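You operate a simulated robot arm through the tools that you are given. There is no shell and no other tool.

You are at the controls of a simulated two-armed robot. One attempt, no reset.

JOB
Shake samples C7 and A2 and rack them by code.
Fine: shake till no silt lies in them; each goes into the blue rack's hole with its own code; the other two stay unshaken in the blue carrier. Set down upright: what you pick out.

It is judged by the outcome, as a careful person would: the job done as asked, and still so three seconds after it is handed in. It fails if anything else is knocked over, pushed out of place, dropped, spilled or broken.

ROBOT AND FRAMES
Two 7-joint arms with three-finger grippers on one trunk that stands fixed in place. Base frame: the origin is at the foot of the trunk, x ahead of it, y to its left, z up; the work surface is at about z = 0.85. Units: m, rad, N and s.
The left shoulder is at [0.07, 0.165, 1.138], the right one opposite. With the tool pointing down near the work surface each hand reaches from about 0.38 to 0.88 m from the base axis, measured 20 degrees to its own side. Payload 3.91 kg a hand.
The TCP of each hand is the grasp point between the finger pads, 0.03 m short of the fingertips. In the tool frame z runs along the fingers and y along their closing line. The gripper opens to 0.116 m; its body begins 0.073 m behind the TCP.
Orientation is that of the tool frame in the base frame, as a unit quaternion [w, x, y, z]. With the fingers straight down and closing along the base's y, the tool's x points along the base's -x, its y along +y and its z along -z.

CONTROLS
- The arms move only by the tool jog_arm. It takes "left_steps", "right_steps" or both (then of equal length, played together; a hand with none holds still); each is a list of rows, each a list of 7 numbers: the turn, a rotation vector about the tool's x, y, z in rad, then the shift along the tool's x, y, z in m, then the closure in counts, from 0 (fully open) to 255 (shut). In form: [[wx, wy, wz, dx, dy, dz, hand], ...]. A call has 1 to 20 rows; each row shifts and turns the commanded pose from where the row before left it, along the tool's axes as they then stand. A row lasts 0.2 s, in which the tool goes at most 0.05 m and 0.15 rad; a call with a longer step from one row to the next is refused whole, and so is a gripper value outside its range. Where a pose cannot be reached the arm comes as near as it can. A force on the tool above 40 N (or 10 N above the force at the start of the call, whichever is more), or a blocked arm, ends the call early, and 0.2 s more pass. Each finger travels about 0.153 m/s and halts on what it meets, pressing with about 31 N; the grip force reading is that of the motor and also rises with nothing between the fingers. The clock runs only during rows and for 0.2 s after the last one: add rows that do not move to give the fingers time. It gives the time, the measured TCP pose, the force on the tool (base axes), the opening and the grip force at its end, in the units of the frame above (readings bear some noise), with the torque about the TCP (base axes, N m) and any sound that the robot's microphone picked up.
- Cameras (640 x 400 px; columns grow to the right, rows downward): "scene" is now at [0.1407, 0.0094, 1.4614]; the picture's right is [0.11, -0.99, 0.00], its down [-0.52, -0.06, -0.85] and it looks along [0.85, 0.10, -0.53] (base axes); focal length 335 px, centre (320, 200). "left" rides on the left gripper at [0.075, 0.017, -0.088] in its tool frame; the picture's right is [-0.22, 0.97, 0.00], its down [-0.70, -0.16, -0.70] and it looks along [-0.68, -0.16, 0.71] (tool axes); focal length 247 px, centre (320, 200). "right" rides on the right gripper at [0.052, 0.056, -0.088] in its tool frame; the picture's right is [-0.73, 0.68, 0.00], its down [-0.49, -0.52, -0.70] and it looks along [-0.48, -0.51, 0.71] (tool axes); focal length 247 px, centre (320, 200). There is no depth. A picture from a camera that has moved, and an enlarged one, comes with that camera's place and axes in the base frame and with its lens.
- snapshot(camera): a new picture of that camera. It takes no simulated time.
- slide_trunk(by): slides the trunk up (or, below 0, down) by that many m; the arms and the scene camera ride with it, the base frame stays. It gives what a move gives, with no picture.
- aim_head(pan, tilt): turns the head with the scene camera to pan (to the left, within 1.501 rad either way) and tilt (down, from -0.506 to 1.204), counted from straight ahead of the robot. It gives what a move gives.
- inspect(camera, box): a new picture of the part [left, top, right, bottom] of that camera's present view, enlarged. It takes no simulated time.
- job_done(): hands the job in; it is judged then, once.

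Places have to be worked out from the pictures, the camera data and where the tool is seen. Open the grippers and draw the arms clear of the work before you hand the job in, unless the task says otherwise.

The tools are called after "Request:" as a command line: name --argument value ..., lists and objects as JSON in quotes. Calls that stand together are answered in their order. jog_arm: Moves the arms, as the interface text tells. Its arguments: {"type":"object","properties":{"left_steps":{"type":"array"},"right_steps":{"type":"array"}},"required":[]} The other tools are called the same way: slide_trunk (by) moves the trunk up or down; aim_head (pan, tilt) turns the head that bears the scene camera; snapshot (camera) takes a picture; inspect (camera, box) takes an enlarged picture of a part of a camera's view; job_done () hands the job in.

At the start:

```text
t: 0.0
left_tool_pos: [0.6447, 0.2972, 1.1552]
left_tool_rot: [0.0, 0.0, 1.0, -0.001]
left_force: [-0.4, 0.1, -0.2]
left_wrist_torque: [0.03, 0.01, 0.01]
left_gripper_width: 0.1162
left_gripper_force: 0.0
right_tool_pos: [0.6337, -0.291, 1.1892]
right_tool_rot: [0.0, 0.0, 1.0, 0.0]
right_force: [-0.6, 0.7, -0.2]
right_wrist_torque: [0.02, 0.0, 0.03]
right_gripper_width: 0.116
right_gripper_force: 0.0
trunk travel left (down, up): [-0.675, 0.165]
head pan, tilt (commanded): [0.113, 0.553]
```

scene: 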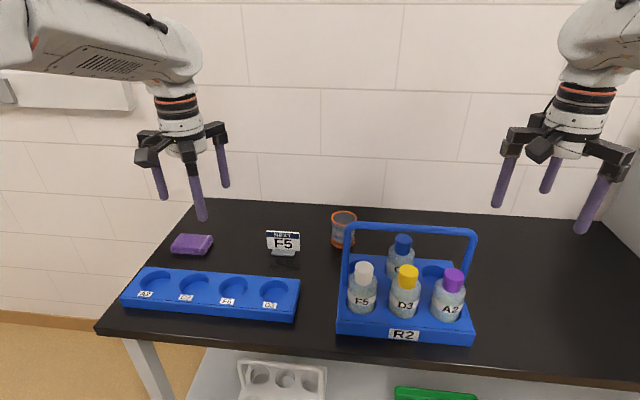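
right: 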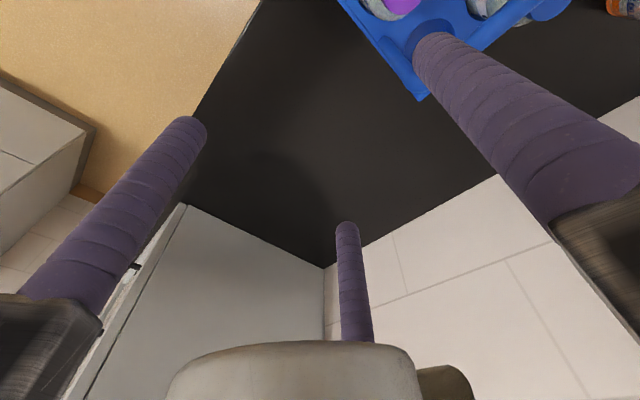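
left: 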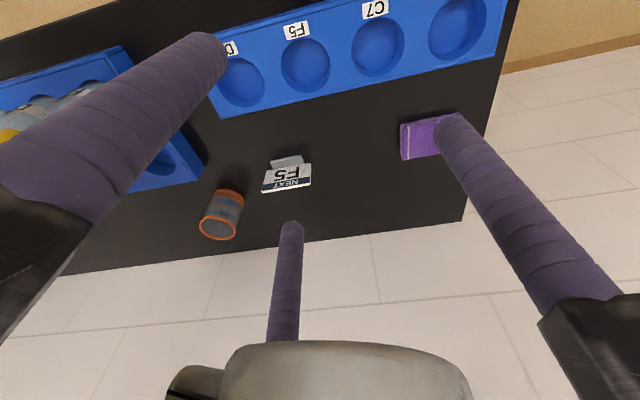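

I see a blue carrier with four bottles (F5 white, D3 yellow, A2 purple, and one with a blue cap at the back, probably C7) and a blue rack with four holes to the left. I'll take enlarged views to read the codes and work out the geometry.

Request:
inspect --camera "scene" --box '[320, 200, 500, 350]'

Request:
inspect --camera "scene" --box '[110, 220, 310, 340]'

Request:
inspect --camera "left" --box '[0, 0, 520, 280]'

```text
2.67 times, centred on (410, 275) of scene
camera zoom: at [0.1407, 0.0094, 1.4614], right [0.11, -0.99, 0.0], down [-0.52, -0.06, -0.85], along [0.85, 0.1, -0.53], focal length 893 px, centre (80, 0)
```

zoom: 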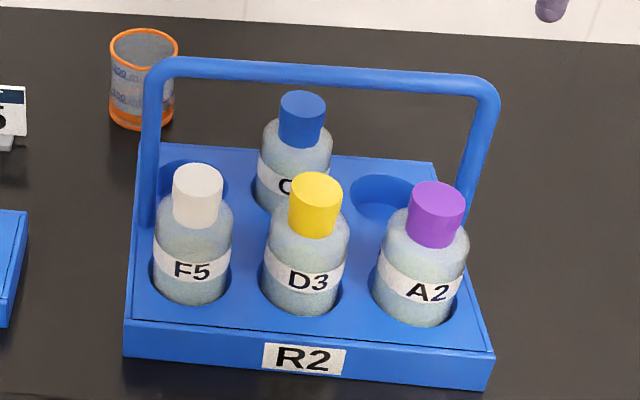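

```text
3.20 times, centred on (210, 280) of scene
camera zoom: at [0.1407, 0.0094, 1.4614], right [0.11, -0.99, 0.0], down [-0.52, -0.06, -0.85], along [0.85, 0.1, -0.53], focal length 1072 px, centre (672, -56)
```

zoom: 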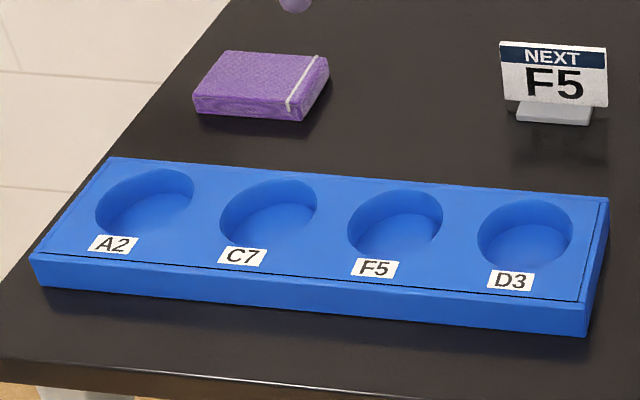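

```text
1.23 times, centred on (260, 140) of left
camera zoom: at [0.5694, 0.3152, 1.2443], right [0.22, 0.97, 0.0], down [0.7, -0.16, 0.7], along [0.68, -0.16, -0.71], focal length 304 px, centre (394, 274)
```

zoom: 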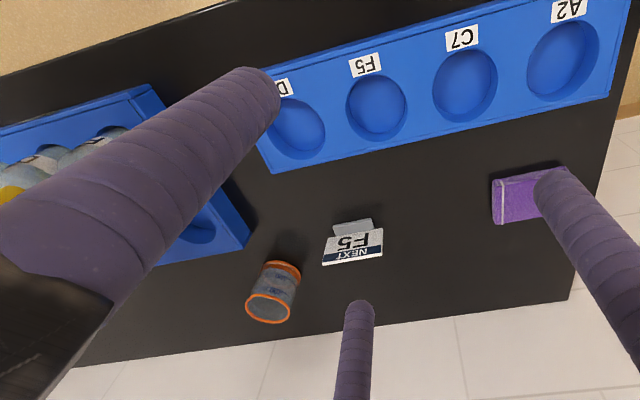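

From the scene geometry, the carrier spans about x 0.595–0.80, y −0.25–0.03, with its handle bar at x≈0.70, z≈1.06. The bottles are at about y −0.02, −0.11 and −0.195, with cap tops at z≈1.0. The rack holes are at x≈0.67, y≈0.465 (A2), 0.37 (C7), 0.27 and 0.18. Next I'll look closely for silt and at the handle.

Request:
inspect --camera "scene" --box '[420, 255, 480, 330]'

Request:
inspect --camera "scene" --box '[370, 215, 430, 270]'

Request:
inspect --camera "scene" --box '[480, 60, 640, 240]'

```text
5.33 times, centred on (450, 292) of scene
camera zoom: at [0.1407, 0.0094, 1.4614], right [0.11, -0.99, 0.0], down [-0.52, -0.06, -0.85], along [0.85, 0.1, -0.53], focal length 1787 px, centre (-373, -293)
```

zoom: 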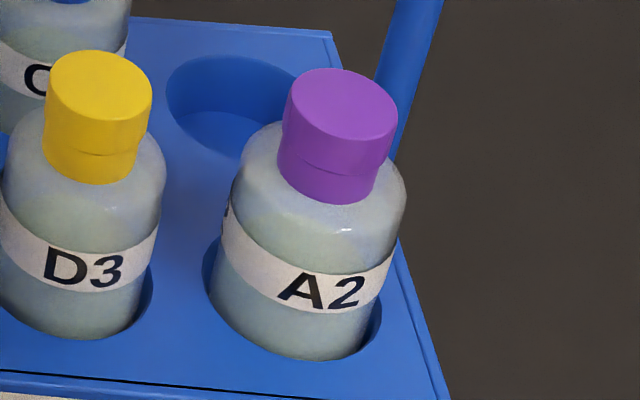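

```text
7.27 times, centred on (400, 242) of scene
camera zoom: at [0.1407, 0.0094, 1.4614], right [0.11, -0.99, 0.0], down [-0.52, -0.06, -0.85], along [0.85, 0.1, -0.53], focal length 2436 px, centre (-262, -109)
```

zoom: 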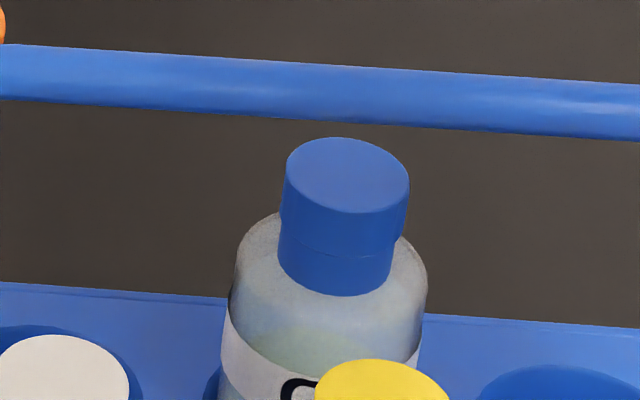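

```text
2.22 times, centred on (560, 150) of scene
camera zoom: at [0.1407, 0.0094, 1.4614], right [0.11, -0.99, 0.0], down [-0.52, -0.06, -0.85], along [0.85, 0.1, -0.53], focal length 744 px, centre (-213, 311)
```

zoom: 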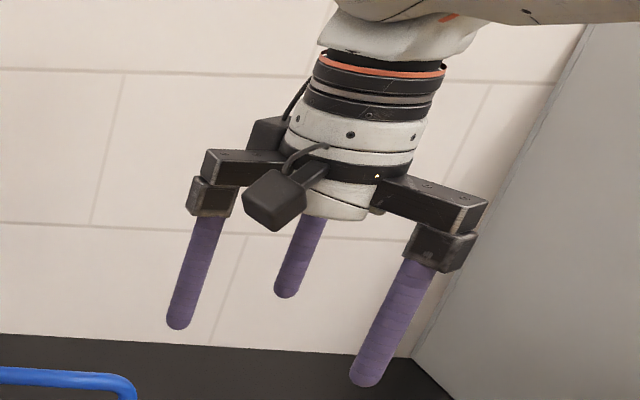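

The handle bar sits at z≈1.053–1.068 about 5 cm in front of C7's axis, so that pick needs care. Before moving the right arm out of the way, I'll look at the right side of the workspace.

Request:
aim_head --pan -0.6 --tilt 0.45

Request:
snapshot --camera "scene"

```text
t: 1.1
left_tool_pos: [0.6445, 0.2984, 1.1564]
left_tool_rot: [0.001, 0.0, 1.0, 0.0]
left_force: [-0.7, 0.6, 0.4]
left_wrist_torque: [0.01, -0.02, -0.02]
left_gripper_width: 0.1161
left_gripper_force: 0.2
right_tool_pos: [0.6339, -0.2902, 1.1895]
right_tool_rot: [-0.001, 0.0, 1.0, 0.0]
right_force: [0.7, -0.3, 0.0]
right_wrist_torque: [0.04, 0.03, -0.01]
right_gripper_width: 0.116
right_gripper_force: 0.1
trunk travel left (down, up): [-0.675, 0.165]
head pan, tilt (commanded): [-0.6, 0.45]
```

```text
taken
camera scene: at [0.1275, -0.0526, 1.4708], right [-0.56, -0.83, 0.0], down [-0.36, 0.25, -0.9], along [0.74, -0.51, -0.44], focal length 335 px, centre (320, 200)
```

scene: 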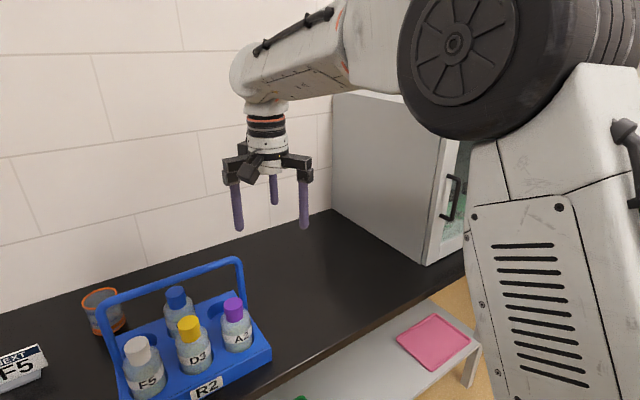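

A cabinet stands at y≈−0.78, so there is room to park the right hand near (0.55, −0.50, 1.25). I'll move it there and partly close the left gripper in free air to learn how its fingers travel.

Request:
jog_arm --right_steps '[[0, 0, 0, 0.014, -0.035, -0.01, 0], [0, 0, 0, 0.014, -0.035, -0.01, 0], [0, 0, 0, 0.014, -0.035, -0.01, 0], [0, 0, 0, 0.014, -0.035, -0.01, 0], [0, 0, 0, 0.014, -0.035, -0.01, 0], [0, 0, 0, 0.014, -0.035, -0.01, 0]]' --left_steps '[[0, 0, 0, 0, 0, 0, 128], [0, 0, 0, 0, 0, 0, 128], [0, 0, 0, 0, 0, 0, 128], [0, 0, 0, 0, 0, 0, 128], [0, 0, 0, 0, 0, 0, 128], [0, 0, 0, 0, 0, 0, 128]]'

Request:
snapshot --camera "left"

Request:
aim_head --pan 0.25 --tilt 0.45

Request:
snapshot --camera "scene"

```text
t: 2.5
left_tool_pos: [0.6437, 0.2969, 1.1569]
left_tool_rot: [0.001, -0.001, 1.0, 0.0]
left_force: [0.3, 0.2, -0.1]
left_wrist_torque: [0.03, -0.02, -0.04]
left_gripper_width: 0.058
left_gripper_force: 0.0
right_tool_pos: [0.5492, -0.5034, 1.2481]
right_tool_rot: [0.0, 0.0, 1.0, 0.001]
right_force: [0.3, 0.0, -0.6]
right_wrist_torque: [0.04, -0.03, 0.02]
right_gripper_width: 0.116
right_gripper_force: 0.0
trunk travel left (down, up): [-0.675, 0.165]
head pan, tilt (commanded): [-0.6, 0.45]
```

```text
taken
camera left: at [0.5686, 0.3138, 1.245], right [0.22, 0.97, 0.0], down [0.7, -0.16, 0.7], along [0.68, -0.16, -0.71], focal length 247 px, centre (320, 200)
```

left: 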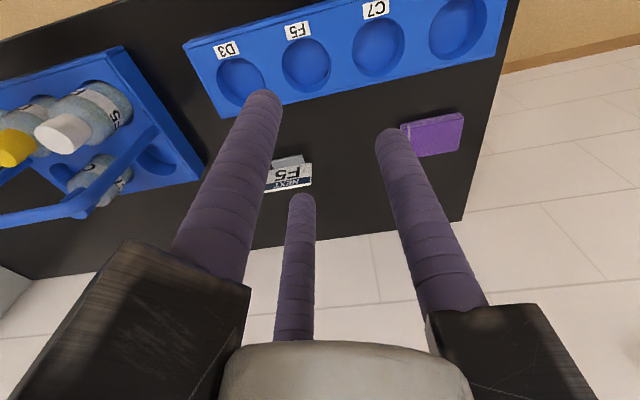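

```text
t: 3.6
left_tool_pos: [0.6446, 0.2977, 1.1559]
left_tool_rot: [0.0, 0.0, 1.0, 0.001]
left_force: [-0.4, 0.8, 0.3]
left_wrist_torque: [0.0, -0.03, -0.01]
left_gripper_width: 0.0579
left_gripper_force: 0.0
right_tool_pos: [0.55, -0.5012, 1.2488]
right_tool_rot: [0.0, 0.0, 1.0, 0.0]
right_force: [-0.1, 1.2, -0.9]
right_wrist_torque: [-0.01, -0.04, 0.0]
right_gripper_width: 0.1159
right_gripper_force: 0.0
trunk travel left (down, up): [-0.675, 0.165]
head pan, tilt (commanded): [0.25, 0.45]
```

```text
taken
camera scene: at [0.1406, 0.0217, 1.4708], right [0.25, -0.97, 0.0], down [-0.42, -0.11, -0.9], along [0.87, 0.22, -0.44], focal length 335 px, centre (320, 200)
```

scene: 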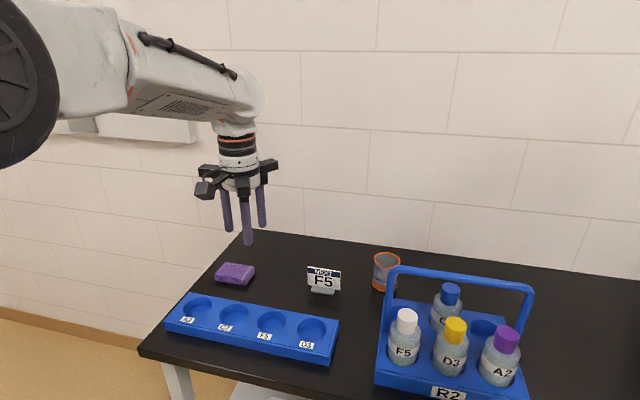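

The fingers close radially, three at 120° (tool +y and ±30° below tool ∓x), and the opening is linear in counts. I'll zoom in on the half-closed gripper to see how far the rails stick out at that level.

Request:
inspect --camera "scene" --box '[180, 110, 300, 250]'

Request:
inspect --camera "scene" --box '[360, 240, 560, 400]'

Request:
inspect --camera "left" --box '[0, 0, 280, 220]'

```text
2.86 times, centred on (240, 180) of scene
camera zoom: at [0.1406, 0.0217, 1.4708], right [0.25, -0.97, 0.0], down [-0.42, -0.11, -0.9], along [0.87, 0.22, -0.44], focal length 957 px, centre (549, 257)
```

zoom: 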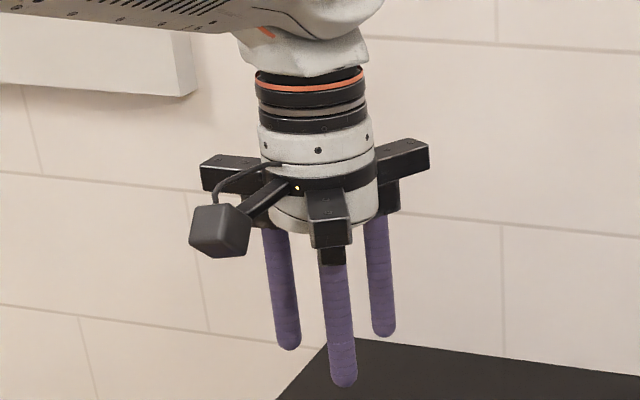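

```text
2.50 times, centred on (460, 320) of scene
camera zoom: at [0.1406, 0.0217, 1.4708], right [0.25, -0.97, 0.0], down [-0.42, -0.11, -0.9], along [0.87, 0.22, -0.44], focal length 838 px, centre (-30, -100)
```

zoom: 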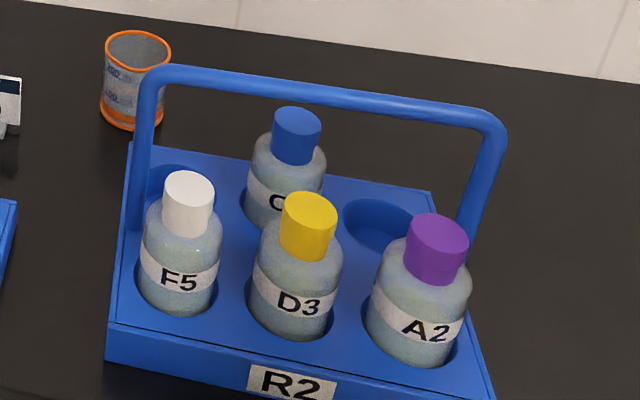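

```text
1.82 times, centred on (140, 110) of left
camera zoom: at [0.5693, 0.3151, 1.2443], right [0.22, 0.97, 0.0], down [0.7, -0.16, 0.7], along [0.68, -0.16, -0.71], focal length 449 px, centre (647, 364)
```

zoom: 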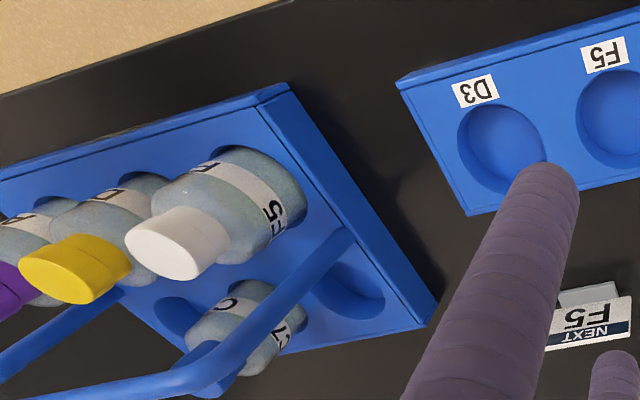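

Rails stick out to 0.085 m radius at 0.073 m above the TCP, so I'll orient the hand to keep rails off the handle side. Raising the trunk gives the left arm enough height to lift bottles over the handle.

Request:
slide_trunk --by 0.15

Request:
aim_head --pan 0.0 --tilt 0.7

Request:
snapshot --camera "scene"

```text
t: 5.4
left_tool_pos: [0.6441, 0.2968, 1.3055]
left_tool_rot: [0.0, 0.0, 1.0, 0.0]
left_force: [0.0, 0.3, -0.2]
left_wrist_torque: [-0.01, 0.04, -0.01]
left_gripper_width: 0.0578
left_gripper_force: 0.0
right_tool_pos: [0.5499, -0.5026, 1.398]
right_tool_rot: [-0.001, 0.0, 1.0, 0.0]
right_force: [0.0, -0.2, -0.2]
right_wrist_torque: [0.01, 0.01, -0.03]
right_gripper_width: 0.1159
right_gripper_force: 0.1
trunk travel left (down, up): [-0.825, 0.015]
head pan, tilt (commanded): [0.25, 0.45]
```

```text
t: 6.2
left_tool_pos: [0.6446, 0.2961, 1.3059]
left_tool_rot: [0.001, 0.0, 1.0, 0.0]
left_force: [-0.3, -0.7, 0.1]
left_wrist_torque: [0.0, 0.01, -0.01]
left_gripper_width: 0.058
left_gripper_force: 0.0
right_tool_pos: [0.5513, -0.5036, 1.3985]
right_tool_rot: [0.0, 0.0, 1.0, 0.001]
right_force: [0.4, 0.5, -0.1]
right_wrist_torque: [0.02, -0.05, -0.02]
right_gripper_width: 0.1159
right_gripper_force: 0.1
trunk travel left (down, up): [-0.825, 0.015]
head pan, tilt (commanded): [0.0, 0.7]
```

```text
taken
camera scene: at [0.1367, -0.0008, 1.5986], right [0.0, -1.0, 0.0], down [-0.64, 0.0, -0.77], along [0.77, 0.0, -0.64], focal length 335 px, centre (320, 200)
```

scene: 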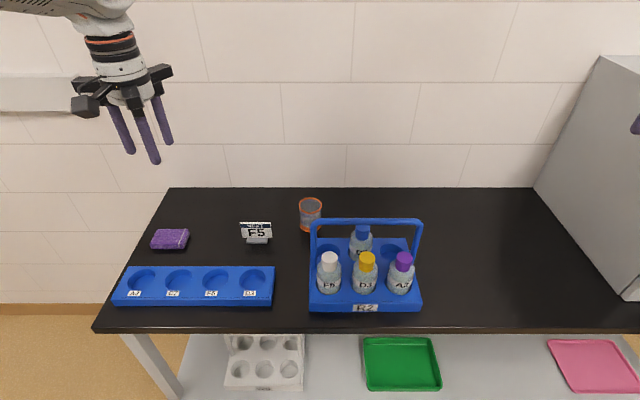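

The camera is now axis-aligned with the table. I'll zoom in on the carrier and the rack for precise measurements from here.

Request:
inspect --camera "scene" --box '[300, 210, 430, 320]'

Request:
inspect --camera "scene" --box '[105, 215, 285, 315]'

```text
3.64 times, centred on (365, 265) of scene
camera zoom: at [0.1367, -0.0008, 1.5986], right [0.0, -1.0, 0.0], down [-0.64, 0.0, -0.77], along [0.77, 0.0, -0.64], focal length 1218 px, centre (156, -36)
```

zoom: 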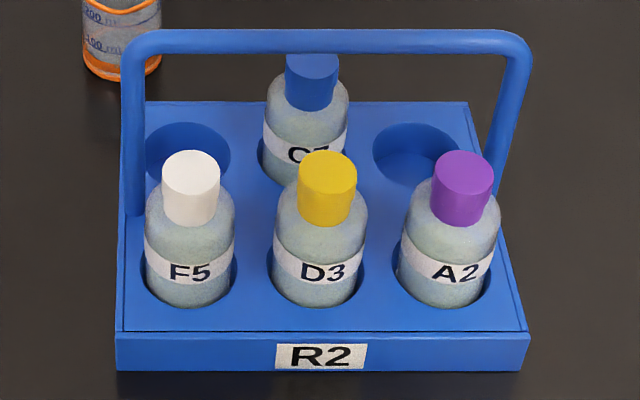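

```text
3.56 times, centred on (195, 265) of scene
camera zoom: at [0.1367, -0.0008, 1.5986], right [0.0, -1.0, 0.0], down [-0.64, 0.0, -0.77], along [0.77, 0.0, -0.64], focal length 1191 px, centre (764, -31)
```

zoom: 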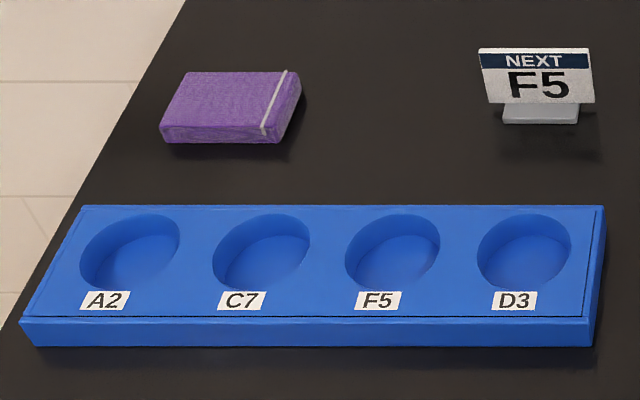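

Measurements agree: A2 at about (0.648, −0.196), C7 at (0.748, −0.111), cap tops z≈0.993, handle bar z≈1.053–1.069 at x≈0.698. The rack holes are at x≈0.669, with A2 at y≈0.461 and C7 at y≈0.366. Now I'll move the left hand high above A2 and turn it 30° so that no finger points at the handle.

Request:
jog_arm --left_steps '[[0, 0, 0, 0, -0.0493, 0, 134], [0, 0, 0, 0, -0.0493, 0, 134], [0, 0, 0, 0, -0.0493, 0, 134], [0, 0, 0, 0, -0.0493, 0, 134], [0, 0, 0, 0, -0.0493, 0, 134], [0, 0, 0, 0, -0.0493, 0, 134], [0, 0, 0, 0, -0.0493, 0, 134], [0, 0, 0, 0, -0.0493, 0, 134], [0, 0, 0, 0, -0.0493, 0, 134], [0, 0, 0, -0.004, -0.0493, 0, 134], [0, 0, 0.1309, 0, 0, 0, 134], [0, 0, 0.1309, 0, 0, 0, 134], [0, 0, 0.1309, 0, 0, 0, 134], [0, 0, 0.1309, 0, 0, 0, 134]]'

Request:
snapshot --camera "left"

Request:
snapshot --camera "scene"

```text
t: 9.2
left_tool_pos: [0.652, -0.1786, 1.3092]
left_tool_rot: [0.002, 0.256, 0.967, -0.003]
left_force: [-0.2, 0.1, 0.8]
left_wrist_torque: [0.03, 0.01, -0.02]
left_gripper_width: 0.055
left_gripper_force: 0.0
left hand out of reach, approached as far as the arm can: row 10
right_tool_pos: [0.5506, -0.5029, 1.3979]
right_tool_rot: [0.0, 0.0, 1.0, 0.0]
right_force: [-0.2, 0.1, 0.8]
right_wrist_torque: [0.04, -0.03, -0.02]
right_gripper_width: 0.116
right_gripper_force: 0.0
trunk travel left (down, up): [-0.825, 0.015]
head pan, tilt (commanded): [0.0, 0.7]
```

```text
taken
camera left: at [0.5941, -0.1254, 1.3977], right [0.68, 0.74, 0.0], down [0.53, -0.48, 0.7], along [0.52, -0.48, -0.71], focal length 247 px, centre (320, 200)
```

left: 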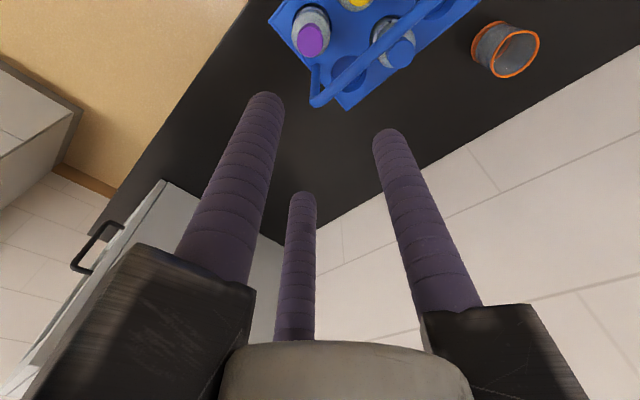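

```text
taken
camera scene: at [0.1366, -0.0011, 1.5986], right [0.0, -1.0, 0.0], down [-0.64, 0.0, -0.76], along [0.76, 0.0, -0.64], focal length 335 px, centre (320, 200)
```

scene: 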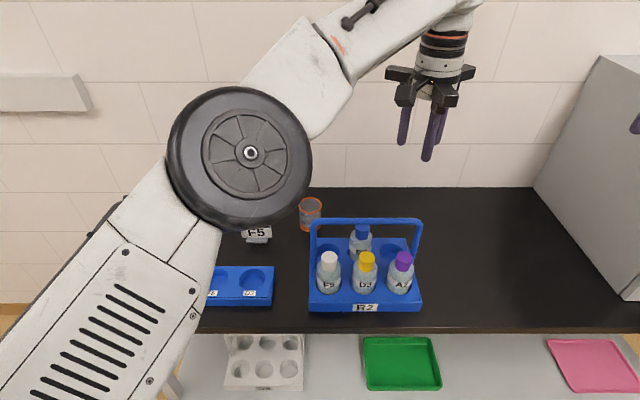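

The arm fell short at this height: it is at y=−0.179 and should reach farther lower down. I'll descend to z≈1.13, where the fingertips are still above the handle and caps, and re-measure.

Request:
jog_arm --left_steps '[[0, 0, 0, 0, 0, 0.045, 134], [0, 0, 0, 0, 0, 0.045, 134], [0, 0, 0, 0, 0, 0.045, 134], [0, 0, 0, 0, 0, 0.04, 134], [0, 0, 0, 0, 0, 0, 134]]'

Request:
snapshot --camera "left"

Request:
inspect --camera "scene" --box '[300, 130, 480, 320]'

```text
t: 10.4
left_tool_pos: [0.6541, -0.1758, 1.1342]
left_tool_rot: [0.001, 0.252, 0.968, -0.005]
left_force: [0.5, -1.0, 0.1]
left_wrist_torque: [0.01, 0.0, 0.01]
left_gripper_width: 0.0552
left_gripper_force: 0.2
right_tool_pos: [0.5503, -0.5029, 1.3982]
right_tool_rot: [0.0, 0.0, 1.0, 0.0]
right_force: [-0.1, -1.0, 0.7]
right_wrist_torque: [0.01, 0.02, -0.01]
right_gripper_width: 0.1161
right_gripper_force: 0.2
trunk travel left (down, up): [-0.825, 0.015]
head pan, tilt (commanded): [0.0, 0.7]
```

```text
taken
camera left: at [0.5958, -0.1228, 1.222], right [0.67, 0.74, -0.01], down [0.53, -0.47, 0.7], along [0.52, -0.48, -0.71], focal length 247 px, centre (320, 200)
```

left: 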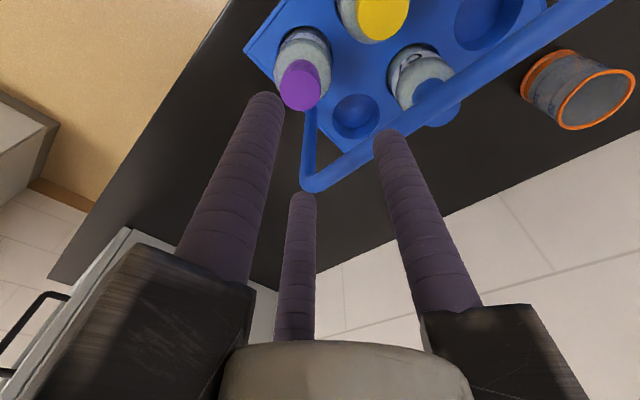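

```text
2.11 times, centred on (390, 225) of scene
camera zoom: at [0.1366, -0.0014, 1.5986], right [0.0, -1.0, 0.0], down [-0.64, 0.0, -0.76], along [0.76, 0.0, -0.64], focal length 705 px, centre (173, 147)
```

zoom: 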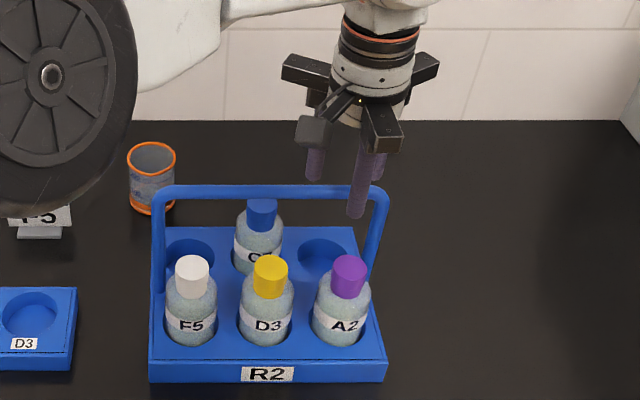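

The commanded pose stayed at the reached spot, (0.654, −0.176, 1.134). I'll zoom into the left wrist view to locate A2's cap top and the handle.

Request:
inspect --camera "left" --box '[230, 0, 470, 200]'

```text
2.00 times, centred on (350, 100) of left
camera zoom: at [0.5958, -0.1228, 1.222], right [0.67, 0.74, -0.01], down [0.53, -0.47, 0.7], along [0.52, -0.48, -0.71], focal length 494 px, centre (260, 400)
```

zoom: 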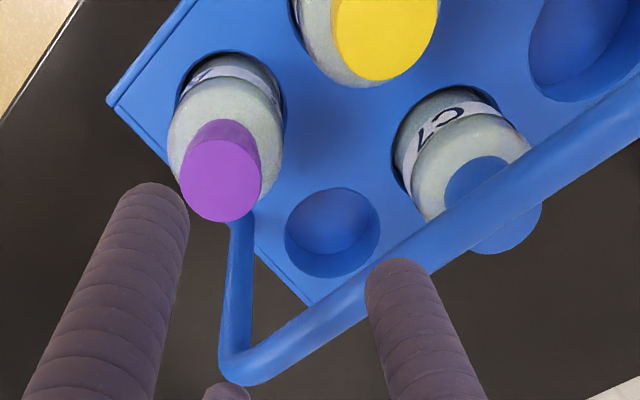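

A2's cap resolves to (0.648, −0.197) and C7's to (0.748, −0.110), matching the scene estimates, with the bar centre at z≈1.06. I'll shift the hand over A2's axis and descend partway.

Request:
jog_arm --left_steps '[[0, 0, 0, -0.005, -0.0211, 0, 134], [0, 0, 0, 0, 0, 0.025, 134], [0, 0, 0, 0, 0, 0.025, 134], [0, 0, 0, 0, 0, 0, 134]]'

Request:
snapshot --camera "left"

Request:
inspect --camera "scene" --box '[340, 150, 460, 310]'

```text
t: 11.4
left_tool_pos: [0.6402, -0.2037, 1.0797]
left_tool_rot: [0.001, 0.258, 0.966, 0.002]
left_force: [-0.6, 0.4, 0.1]
left_wrist_torque: [0.0, 0.06, -0.03]
left_gripper_width: 0.0551
left_gripper_force: 0.1
right_tool_pos: [0.5501, -0.5029, 1.3986]
right_tool_rot: [0.001, 0.0, 1.0, 0.0]
right_force: [-0.9, -0.1, 0.5]
right_wrist_torque: [-0.01, -0.04, -0.01]
right_gripper_width: 0.116
right_gripper_force: 0.0
trunk travel left (down, up): [-0.825, 0.015]
head pan, tilt (commanded): [0.0, 0.7]
```

```text
taken
camera left: at [0.5835, -0.1513, 1.1671], right [0.68, 0.73, 0.0], down [0.52, -0.49, 0.7], along [0.51, -0.48, -0.71], focal length 247 px, centre (320, 200)
```

left: 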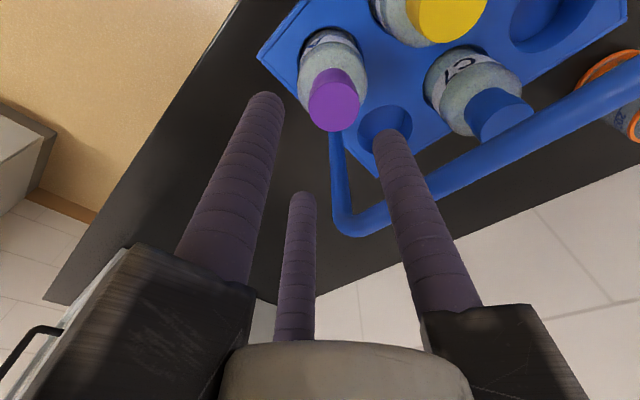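

```text
2.50 times, centred on (400, 230) of scene
camera zoom: at [0.1364, -0.0013, 1.5986], right [0.0, -1.0, 0.0], down [-0.64, 0.0, -0.76], along [0.76, 0.0, -0.64], focal length 838 px, centre (120, 125)
```

zoom: 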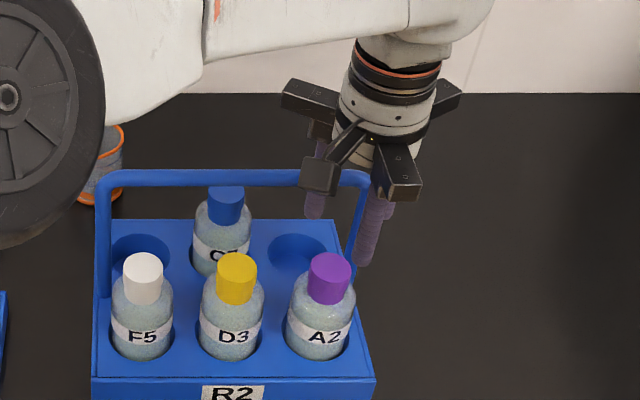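

The hand settled at (0.640, −0.204), about 8 mm off in each axis since the earlier commanded pose differed from the measured one. I'll correct that shift without descending.

Request:
jog_arm --left_steps '[[0, 0, 0, -0.0034, 0.0102, 0, 134], [0, 0, 0, 0, 0, 0, 134]]'

Request:
inspect --camera "left" --box '[230, 0, 470, 200]'

Request:
inspect --camera "scene" --box '[340, 150, 460, 310]'

```text
t: 12.0
left_tool_pos: [0.6507, -0.1985, 1.0793]
left_tool_rot: [-0.001, 0.259, 0.966, -0.001]
left_force: [0.2, 0.0, -0.1]
left_wrist_torque: [-0.03, 0.01, 0.0]
left_gripper_width: 0.055
left_gripper_force: 0.0
right_tool_pos: [0.5497, -0.5028, 1.3995]
right_tool_rot: [0.001, 0.0, 1.0, 0.0]
right_force: [0.3, -0.1, -0.5]
right_wrist_torque: [-0.03, -0.01, 0.01]
right_gripper_width: 0.1161
right_gripper_force: 0.1
trunk travel left (down, up): [-0.825, 0.015]
head pan, tilt (commanded): [0.0, 0.7]
```

```text
2.00 times, centred on (350, 100) of left
camera zoom: at [0.5926, -0.1442, 1.168], right [0.68, 0.73, 0.0], down [0.52, -0.49, 0.7], along [0.51, -0.48, -0.71], focal length 494 px, centre (260, 400)
```

zoom: 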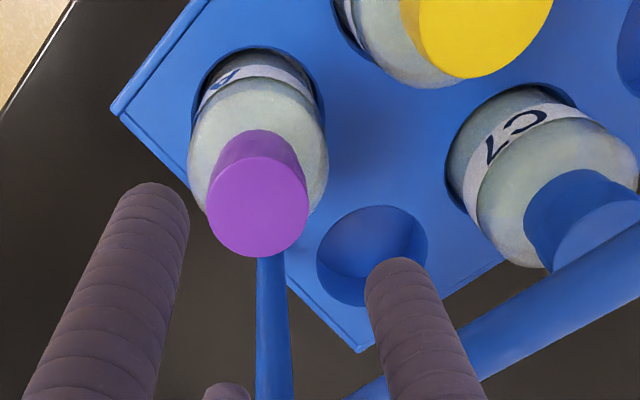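

```text
2.50 times, centred on (400, 230) of scene
camera zoom: at [0.1364, -0.0012, 1.5986], right [0.0, -1.0, 0.0], down [-0.64, 0.0, -0.76], along [0.76, 0.0, -0.64], focal length 838 px, centre (120, 125)
```

zoom: 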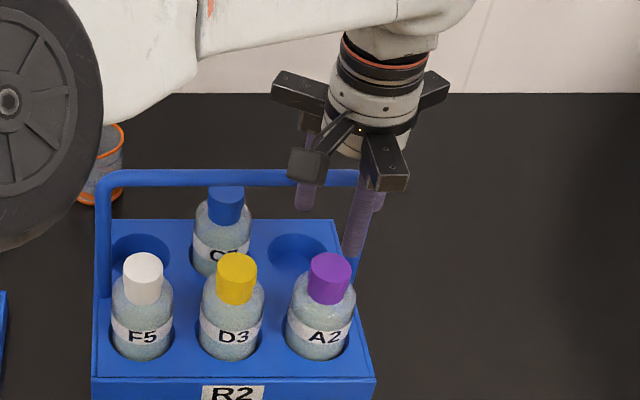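

The picture puts the TCP at about (0.649, −0.196) and A2's cap at (0.647, −0.196), so I'll nudge 2 mm and descend to TCP z≈1.0. That leaves the rails a few mm above the handle bar and the finger tips around the cap.

Request:
jog_arm --left_steps '[[0, 0, 0, 0.0017, -0.001, 0.02, 134], [0, 0, 0, 0, 0, 0.02, 134], [0, 0, 0, 0, 0, 0.02, 134], [0, 0, 0, 0, 0, 0.018, 134], [0, 0, 0, 0, 0, 0, 134]]'

Request:
snapshot --camera "left"

Request:
inspect --camera "scene" --box '[340, 150, 460, 310]'

```text
t: 13.2
left_tool_pos: [0.6482, -0.1976, 1.002]
left_tool_rot: [0.0, 0.259, 0.966, 0.0]
left_force: [-0.5, 0.2, -0.4]
left_wrist_torque: [0.0, -0.01, 0.03]
left_gripper_width: 0.0549
left_gripper_force: 0.1
right_tool_pos: [0.5501, -0.5029, 1.3988]
right_tool_rot: [0.0, 0.0, 1.0, 0.001]
right_force: [-0.1, 0.6, 0.1]
right_wrist_torque: [-0.02, -0.02, 0.0]
right_gripper_width: 0.116
right_gripper_force: 0.1
trunk travel left (down, up): [-0.825, 0.015]
head pan, tilt (commanded): [0.0, 0.7]
```

```text
taken
camera left: at [0.5907, -0.1448, 1.0902], right [0.68, 0.73, 0.0], down [0.52, -0.49, 0.7], along [0.51, -0.48, -0.71], focal length 247 px, centre (320, 200)
```

left: 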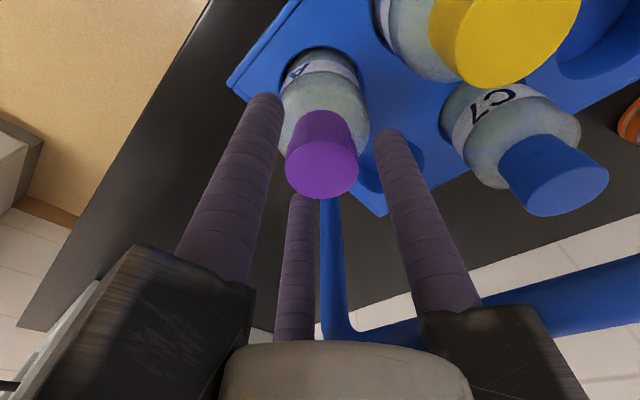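

```text
2.50 times, centred on (400, 230) of scene
camera zoom: at [0.1363, -0.001, 1.5986], right [0.0, -1.0, 0.0], down [-0.64, 0.0, -0.76], along [0.76, 0.0, -0.64], focal length 838 px, centre (120, 125)
```

zoom: 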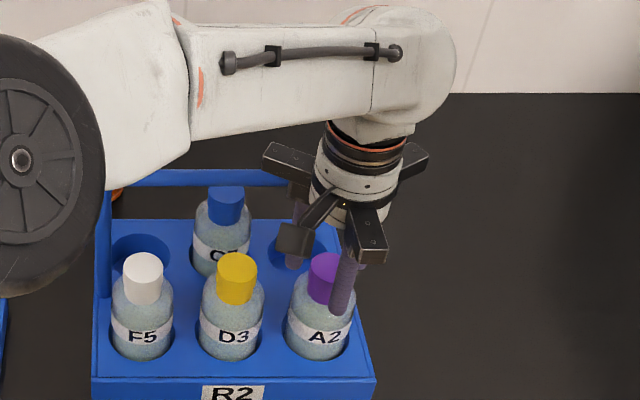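

By reprojection, the rail undersides sit about 0.095 m above the TCP, so there is more handle clearance than I feared. The cap top looks nearer z≈0.988, so I'll go down another 12 mm for a deeper grip and then close.

Request:
jog_arm --left_steps '[[0, 0, 0, 0, 0, 0.006, 134], [0, 0, 0, 0, 0, 0.006, 134], [0, 0, 0, 0, 0, 0, 134]]'

Request:
inspect --camera "left" --box '[220, 80, 460, 260]'

Request:
inspect --camera "scene" --box '[360, 190, 440, 290]'

```text
t: 14.0
left_tool_pos: [0.648, -0.1969, 0.989]
left_tool_rot: [0.001, 0.258, 0.966, 0.0]
left_force: [0.1, 0.6, 0.0]
left_wrist_torque: [0.0, 0.0, 0.0]
left_gripper_width: 0.0553
left_gripper_force: 0.2
right_tool_pos: [0.5495, -0.5029, 1.3974]
right_tool_rot: [0.0, 0.002, 1.0, 0.0]
right_force: [-0.1, -0.5, -0.7]
right_wrist_torque: [-0.02, -0.01, -0.02]
right_gripper_width: 0.116
right_gripper_force: 0.1
trunk travel left (down, up): [-0.825, 0.015]
head pan, tilt (commanded): [0.0, 0.7]
```

```text
2.22 times, centred on (340, 170) of left
camera zoom: at [0.5909, -0.1438, 1.0781], right [0.68, 0.73, 0.0], down [0.52, -0.49, 0.7], along [0.51, -0.48, -0.71], focal length 549 px, centre (276, 267)
```

zoom: 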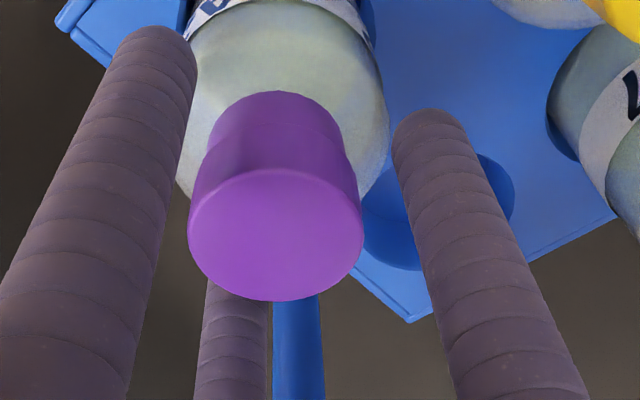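

```text
4.00 times, centred on (400, 240) of scene
camera zoom: at [0.1364, -0.0009, 1.5986], right [0.0, -1.0, 0.0], down [-0.64, 0.0, -0.76], along [0.76, 0.0, -0.64], focal length 1340 px, centre (0, 40)
```

zoom: 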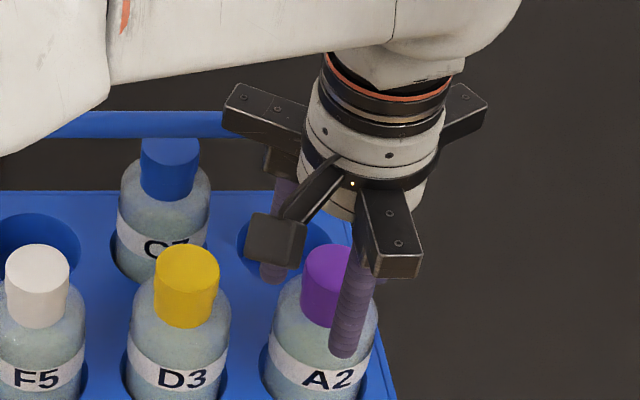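

A2's cap is centred between the fingers, with its top level with the TCP. Closing the gripper now.

Request:
jog_arm --left_steps '[[0, 0, 0, 0, 0, 0, 165], [0, 0, 0, 0, 0, 0, 190], [0, 0, 0, 0, 0, 0, 230], [0, 0, 0, 0, 0, 0, 230], [0, 0, 0, 0, 0, 0, 230]]'

Request:
inspect --camera "left" --box '[220, 80, 460, 260]'

Request:
inspect --camera "scene" --box '[360, 190, 440, 290]'

```text
t: 15.2
left_tool_pos: [0.6483, -0.1968, 0.9892]
left_tool_rot: [0.0, 0.259, 0.966, -0.001]
left_force: [0.6, -0.7, 0.0]
left_wrist_torque: [0.0, 0.01, 0.0]
left_gripper_width: 0.0367
left_gripper_force: 31.4
right_tool_pos: [0.5511, -0.503, 1.399]
right_tool_rot: [0.001, 0.0, 1.0, 0.001]
right_force: [0.8, 0.1, -0.4]
right_wrist_torque: [-0.05, 0.02, -0.01]
right_gripper_width: 0.116
right_gripper_force: 0.1
trunk travel left (down, up): [-0.825, 0.015]
head pan, tilt (commanded): [0.0, 0.7]
```

```text
2.22 times, centred on (340, 170) of left
camera zoom: at [0.591, -0.1439, 1.0782], right [0.68, 0.73, 0.0], down [0.52, -0.49, 0.7], along [0.51, -0.48, -0.71], focal length 549 px, centre (276, 267)
```

zoom: 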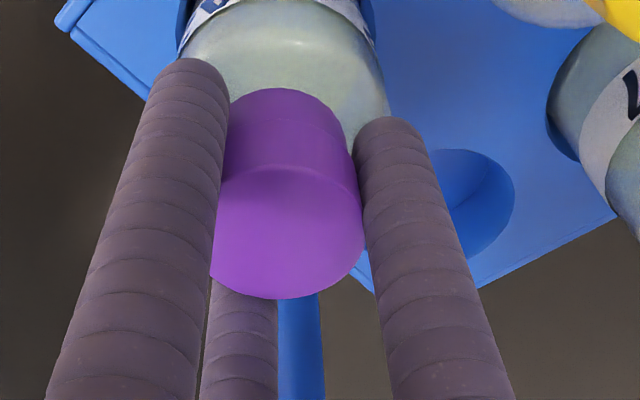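

```text
4.00 times, centred on (400, 240) of scene
camera zoom: at [0.1366, -0.0011, 1.5986], right [0.0, -1.0, 0.0], down [-0.64, 0.0, -0.76], along [0.76, 0.0, -0.64], focal length 1340 px, centre (0, 40)
```

zoom: 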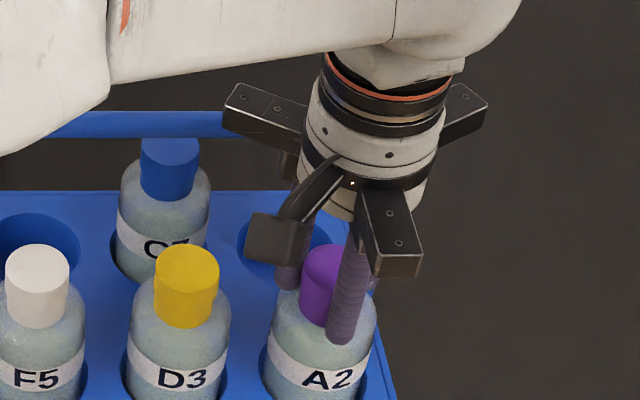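

The grip is firm at 0.0367 m and 31 N. I'll lift straight up 0.16 m, slowly at first.

Request:
jog_arm --left_steps '[[0, 0, 0, 0, 0, -0.01, 230], [0, 0, 0, 0, 0, -0.015, 230], [0, 0, 0, 0, 0, -0.02, 230], [0, 0, 0, 0, 0, -0.025, 230], [0, 0, 0, 0, 0, -0.03, 230], [0, 0, 0, 0, 0, -0.03, 230], [0, 0, 0, 0, 0, -0.03, 230], [0, 0, 0, 0, 0, 0, 230]]'

Request:
snapshot --camera "scene"

Request:
inspect --camera "scene" --box '[340, 130, 460, 310]'

```text
t: 17.0
left_tool_pos: [0.6512, -0.1945, 1.153]
left_tool_rot: [-0.002, 0.255, 0.967, -0.001]
left_force: [0.3, 0.3, -3.0]
left_wrist_torque: [-0.01, 0.04, -0.01]
left_gripper_width: 0.0367
left_gripper_force: 31.4
right_tool_pos: [0.5518, -0.5026, 1.3972]
right_tool_rot: [0.0, 0.0, 1.0, 0.0]
right_force: [-1.3, -0.7, -0.4]
right_wrist_torque: [0.0, 0.02, 0.0]
right_gripper_width: 0.116
right_gripper_force: 0.1
trunk travel left (down, up): [-0.825, 0.015]
head pan, tilt (commanded): [0.0, 0.7]
```

```text
taken
camera scene: at [0.1369, -0.0014, 1.5986], right [0.0, -1.0, 0.0], down [-0.64, 0.0, -0.76], along [0.76, 0.0, -0.64], focal length 335 px, centre (320, 200)
```

scene: 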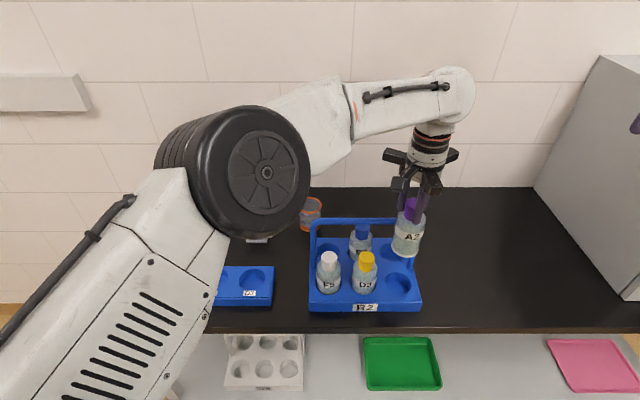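

```text
2.22 times, centred on (400, 220) of scene
camera zoom: at [0.1369, -0.0014, 1.5986], right [0.0, -1.0, 0.0], down [-0.64, 0.0, -0.76], along [0.76, 0.0, -0.64], focal length 744 px, centre (142, 156)
```

zoom: 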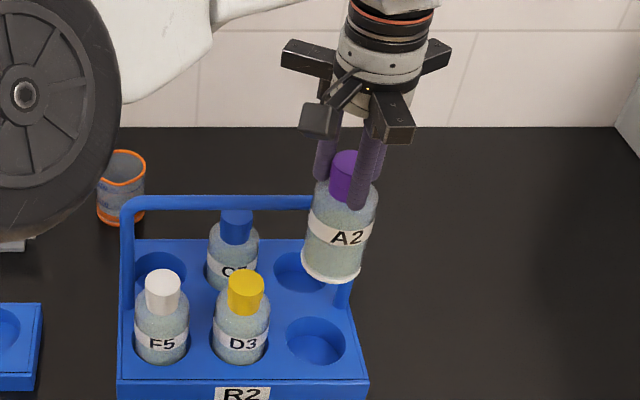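

A2 is out, and a white silt layer is visible at its base. I'll draw it back over the clear area in front of the carrier and then shake vertically.

Request:
jog_arm --left_steps '[[0, 0, 0, 0.0325, -0.0188, 0, 230], [0, 0, 0, 0.0325, -0.0188, 0, 230], [0, 0, 0, 0.0325, -0.0188, 0, 230], [0, 0, 0, 0.0325, -0.0188, 0, 230], [0, 0, 0, 0, 0, 0, 230]]'

Request:
snapshot --camera "scene"

```text
t: 17.8
left_tool_pos: [0.5201, -0.1801, 1.0687]
left_tool_rot: [-0.094, 0.237, 0.966, -0.036]
left_force: [0.0, -0.6, -2.4]
left_wrist_torque: [-0.01, -0.04, 0.0]
left_gripper_width: 0.0367
left_gripper_force: 30.6
right_tool_pos: [0.5512, -0.5033, 1.3976]
right_tool_rot: [-0.001, 0.0, 1.0, 0.0]
right_force: [-0.1, -0.5, 0.0]
right_wrist_torque: [0.04, -0.01, 0.0]
right_gripper_width: 0.1157
right_gripper_force: 0.1
trunk travel left (down, up): [-0.825, 0.015]
head pan, tilt (commanded): [0.0, 0.7]
stopped in row 4 (left hand): the arm was blocked; the commanded pose is now the measured one
```

```text
taken
camera scene: at [0.138, -0.0021, 1.5984], right [0.0, -1.0, 0.0], down [-0.65, 0.0, -0.76], along [0.76, 0.0, -0.65], focal length 335 px, centre (320, 200)
```

scene: 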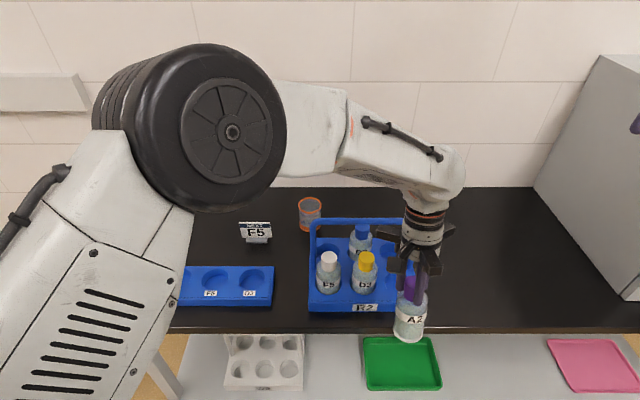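

The arm was blocked and sagged to z≈1.069 with some tilt, likely from the elbow geometry at this cross-body, close-in pose. I'll check that the carrier and A2 are undisturbed before going on.

Request:
inspect --camera "scene" --box '[290, 190, 470, 350]'

Request:
snapshot --camera "left"

Request:
snapshot --camera "right"

```text
2.50 times, centred on (380, 270) of scene
camera zoom: at [0.138, -0.0021, 1.5984], right [0.0, -1.0, 0.0], down [-0.65, 0.0, -0.76], along [0.76, 0.0, -0.65], focal length 838 px, centre (170, 25)
```

zoom: 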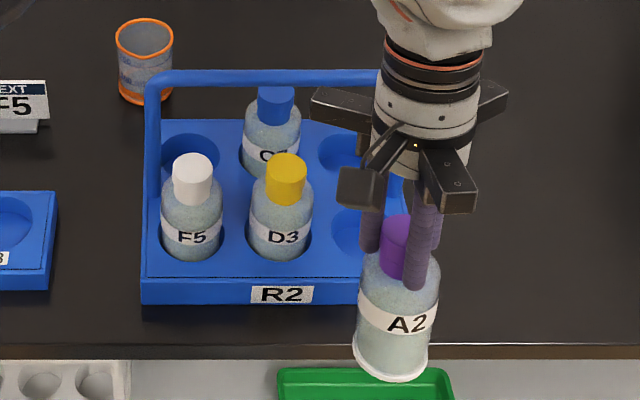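

```text
taken
camera left: at [0.4803, -0.1272, 1.1646], right [0.63, 0.76, -0.15], down [0.67, -0.45, 0.59], along [0.38, -0.47, -0.79], focal length 247 px, centre (320, 200)
```

left: 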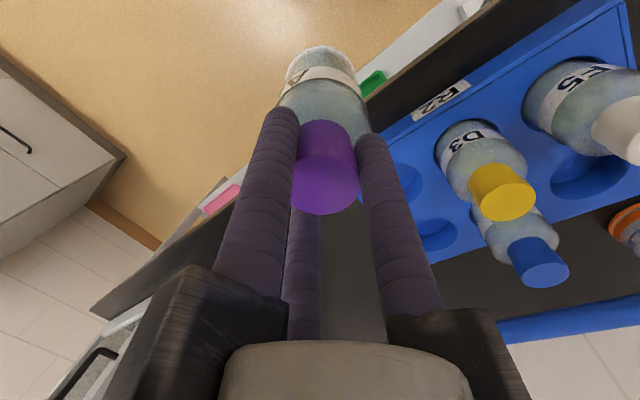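

```text
taken
camera right: at [0.4992, -0.4474, 1.4856], right [0.73, 0.68, 0.0], down [0.49, -0.52, 0.7], along [0.48, -0.51, -0.72], focal length 247 px, centre (320, 200)
```

right: 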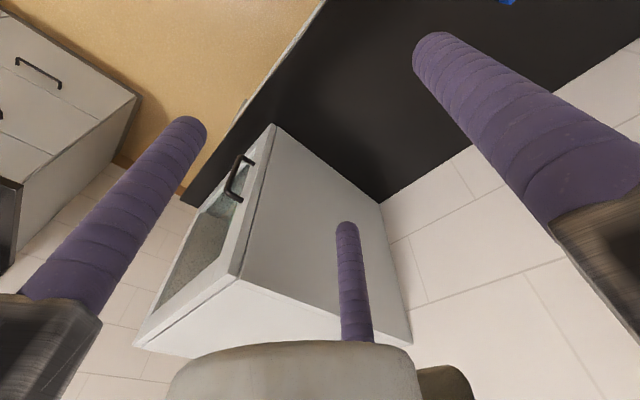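

The carrier and bottles are undisturbed. The hand is tilted about 11° and sits in front of the carrier. I'll ease it left and upward toward the left arm's natural workspace, away from the blockage.

Request:
jog_arm --left_steps '[[0, 0, 0, 0.0219, 0.0331, -0.0206, 230], [0, 0, 0, 0.0219, 0.0331, -0.0206, 230], [0, 0, 0, 0, 0, 0, 230]]'

Request:
snapshot --camera "scene"

```text
t: 18.6
left_tool_pos: [0.5174, -0.1018, 1.1069]
left_tool_rot: [-0.093, 0.241, 0.965, -0.034]
left_force: [0.1, 0.1, -3.1]
left_wrist_torque: [0.03, -0.01, 0.02]
left_gripper_width: 0.0367
left_gripper_force: 30.5
right_tool_pos: [0.551, -0.5029, 1.3978]
right_tool_rot: [0.001, 0.0, 1.0, 0.001]
right_force: [-0.2, 1.0, -0.5]
right_wrist_torque: [0.0, 0.05, 0.02]
right_gripper_width: 0.1161
right_gripper_force: 0.1
trunk travel left (down, up): [-0.825, 0.015]
head pan, tilt (commanded): [0.0, 0.7]
```

```text
taken
camera scene: at [0.1376, -0.0023, 1.5985], right [0.0, -1.0, 0.0], down [-0.64, 0.0, -0.76], along [0.76, 0.0, -0.64], focal length 335 px, centre (320, 200)
```

scene: 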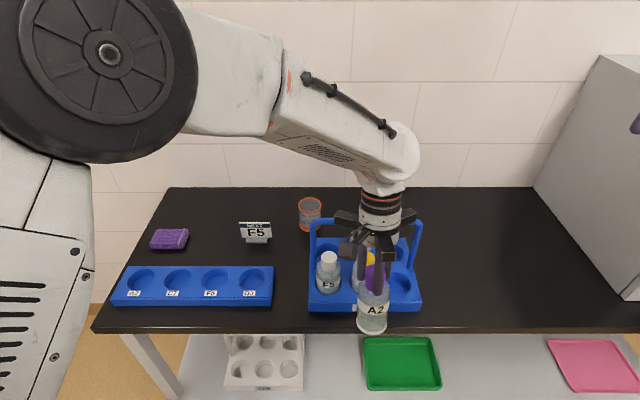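

Unblocked, and A2 is held well. I'll level the tool again and move on to a free spot in front, at about (0.52, 0.08, 1.24), for shaking.

Request:
jog_arm --left_steps '[[-0.0573, -0.0829, 0, 0, 0, 0, 230], [-0.0573, -0.0829, 0, 0, 0, 0, 230], [0, 0, 0, 0.02, 0.0346, -0.0285, 230], [0, 0, 0, 0.02, 0.0346, -0.0285, 230], [0, 0, 0, 0.02, 0.0346, -0.0285, 230], [0, 0, 0, 0.02, 0.0346, -0.0285, 230], [0, 0, 0, 0.02, 0.0346, -0.0285, 230], [0, 0, 0, 0, 0, 0, 230]]'

Request:
snapshot --camera "scene"

```text
t: 20.4
left_tool_pos: [0.5108, 0.0987, 1.2518]
left_tool_rot: [0.0, 0.242, 0.97, 0.001]
left_force: [-0.3, 0.5, -2.4]
left_wrist_torque: [0.02, 0.02, 0.02]
left_gripper_width: 0.0365
left_gripper_force: 31.5
right_tool_pos: [0.5511, -0.5034, 1.3974]
right_tool_rot: [0.0, 0.0, 1.0, 0.0]
right_force: [1.3, -0.3, -0.3]
right_wrist_torque: [0.03, 0.02, -0.02]
right_gripper_width: 0.1162
right_gripper_force: 0.0
trunk travel left (down, up): [-0.825, 0.015]
head pan, tilt (commanded): [0.0, 0.7]
```

```text
taken
camera scene: at [0.137, -0.0021, 1.5985], right [0.0, -1.0, 0.0], down [-0.64, 0.0, -0.76], along [0.76, 0.0, -0.64], focal length 335 px, centre (320, 200)
```

scene: 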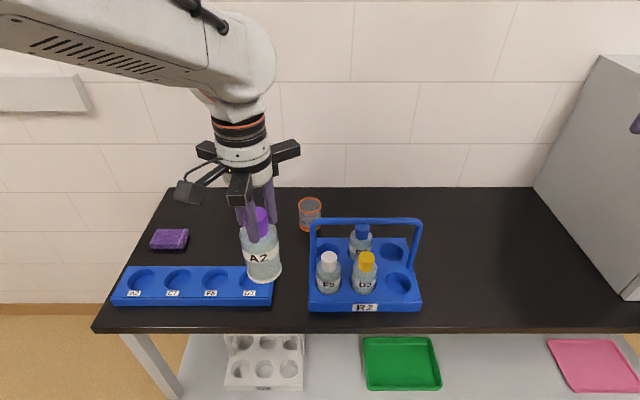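

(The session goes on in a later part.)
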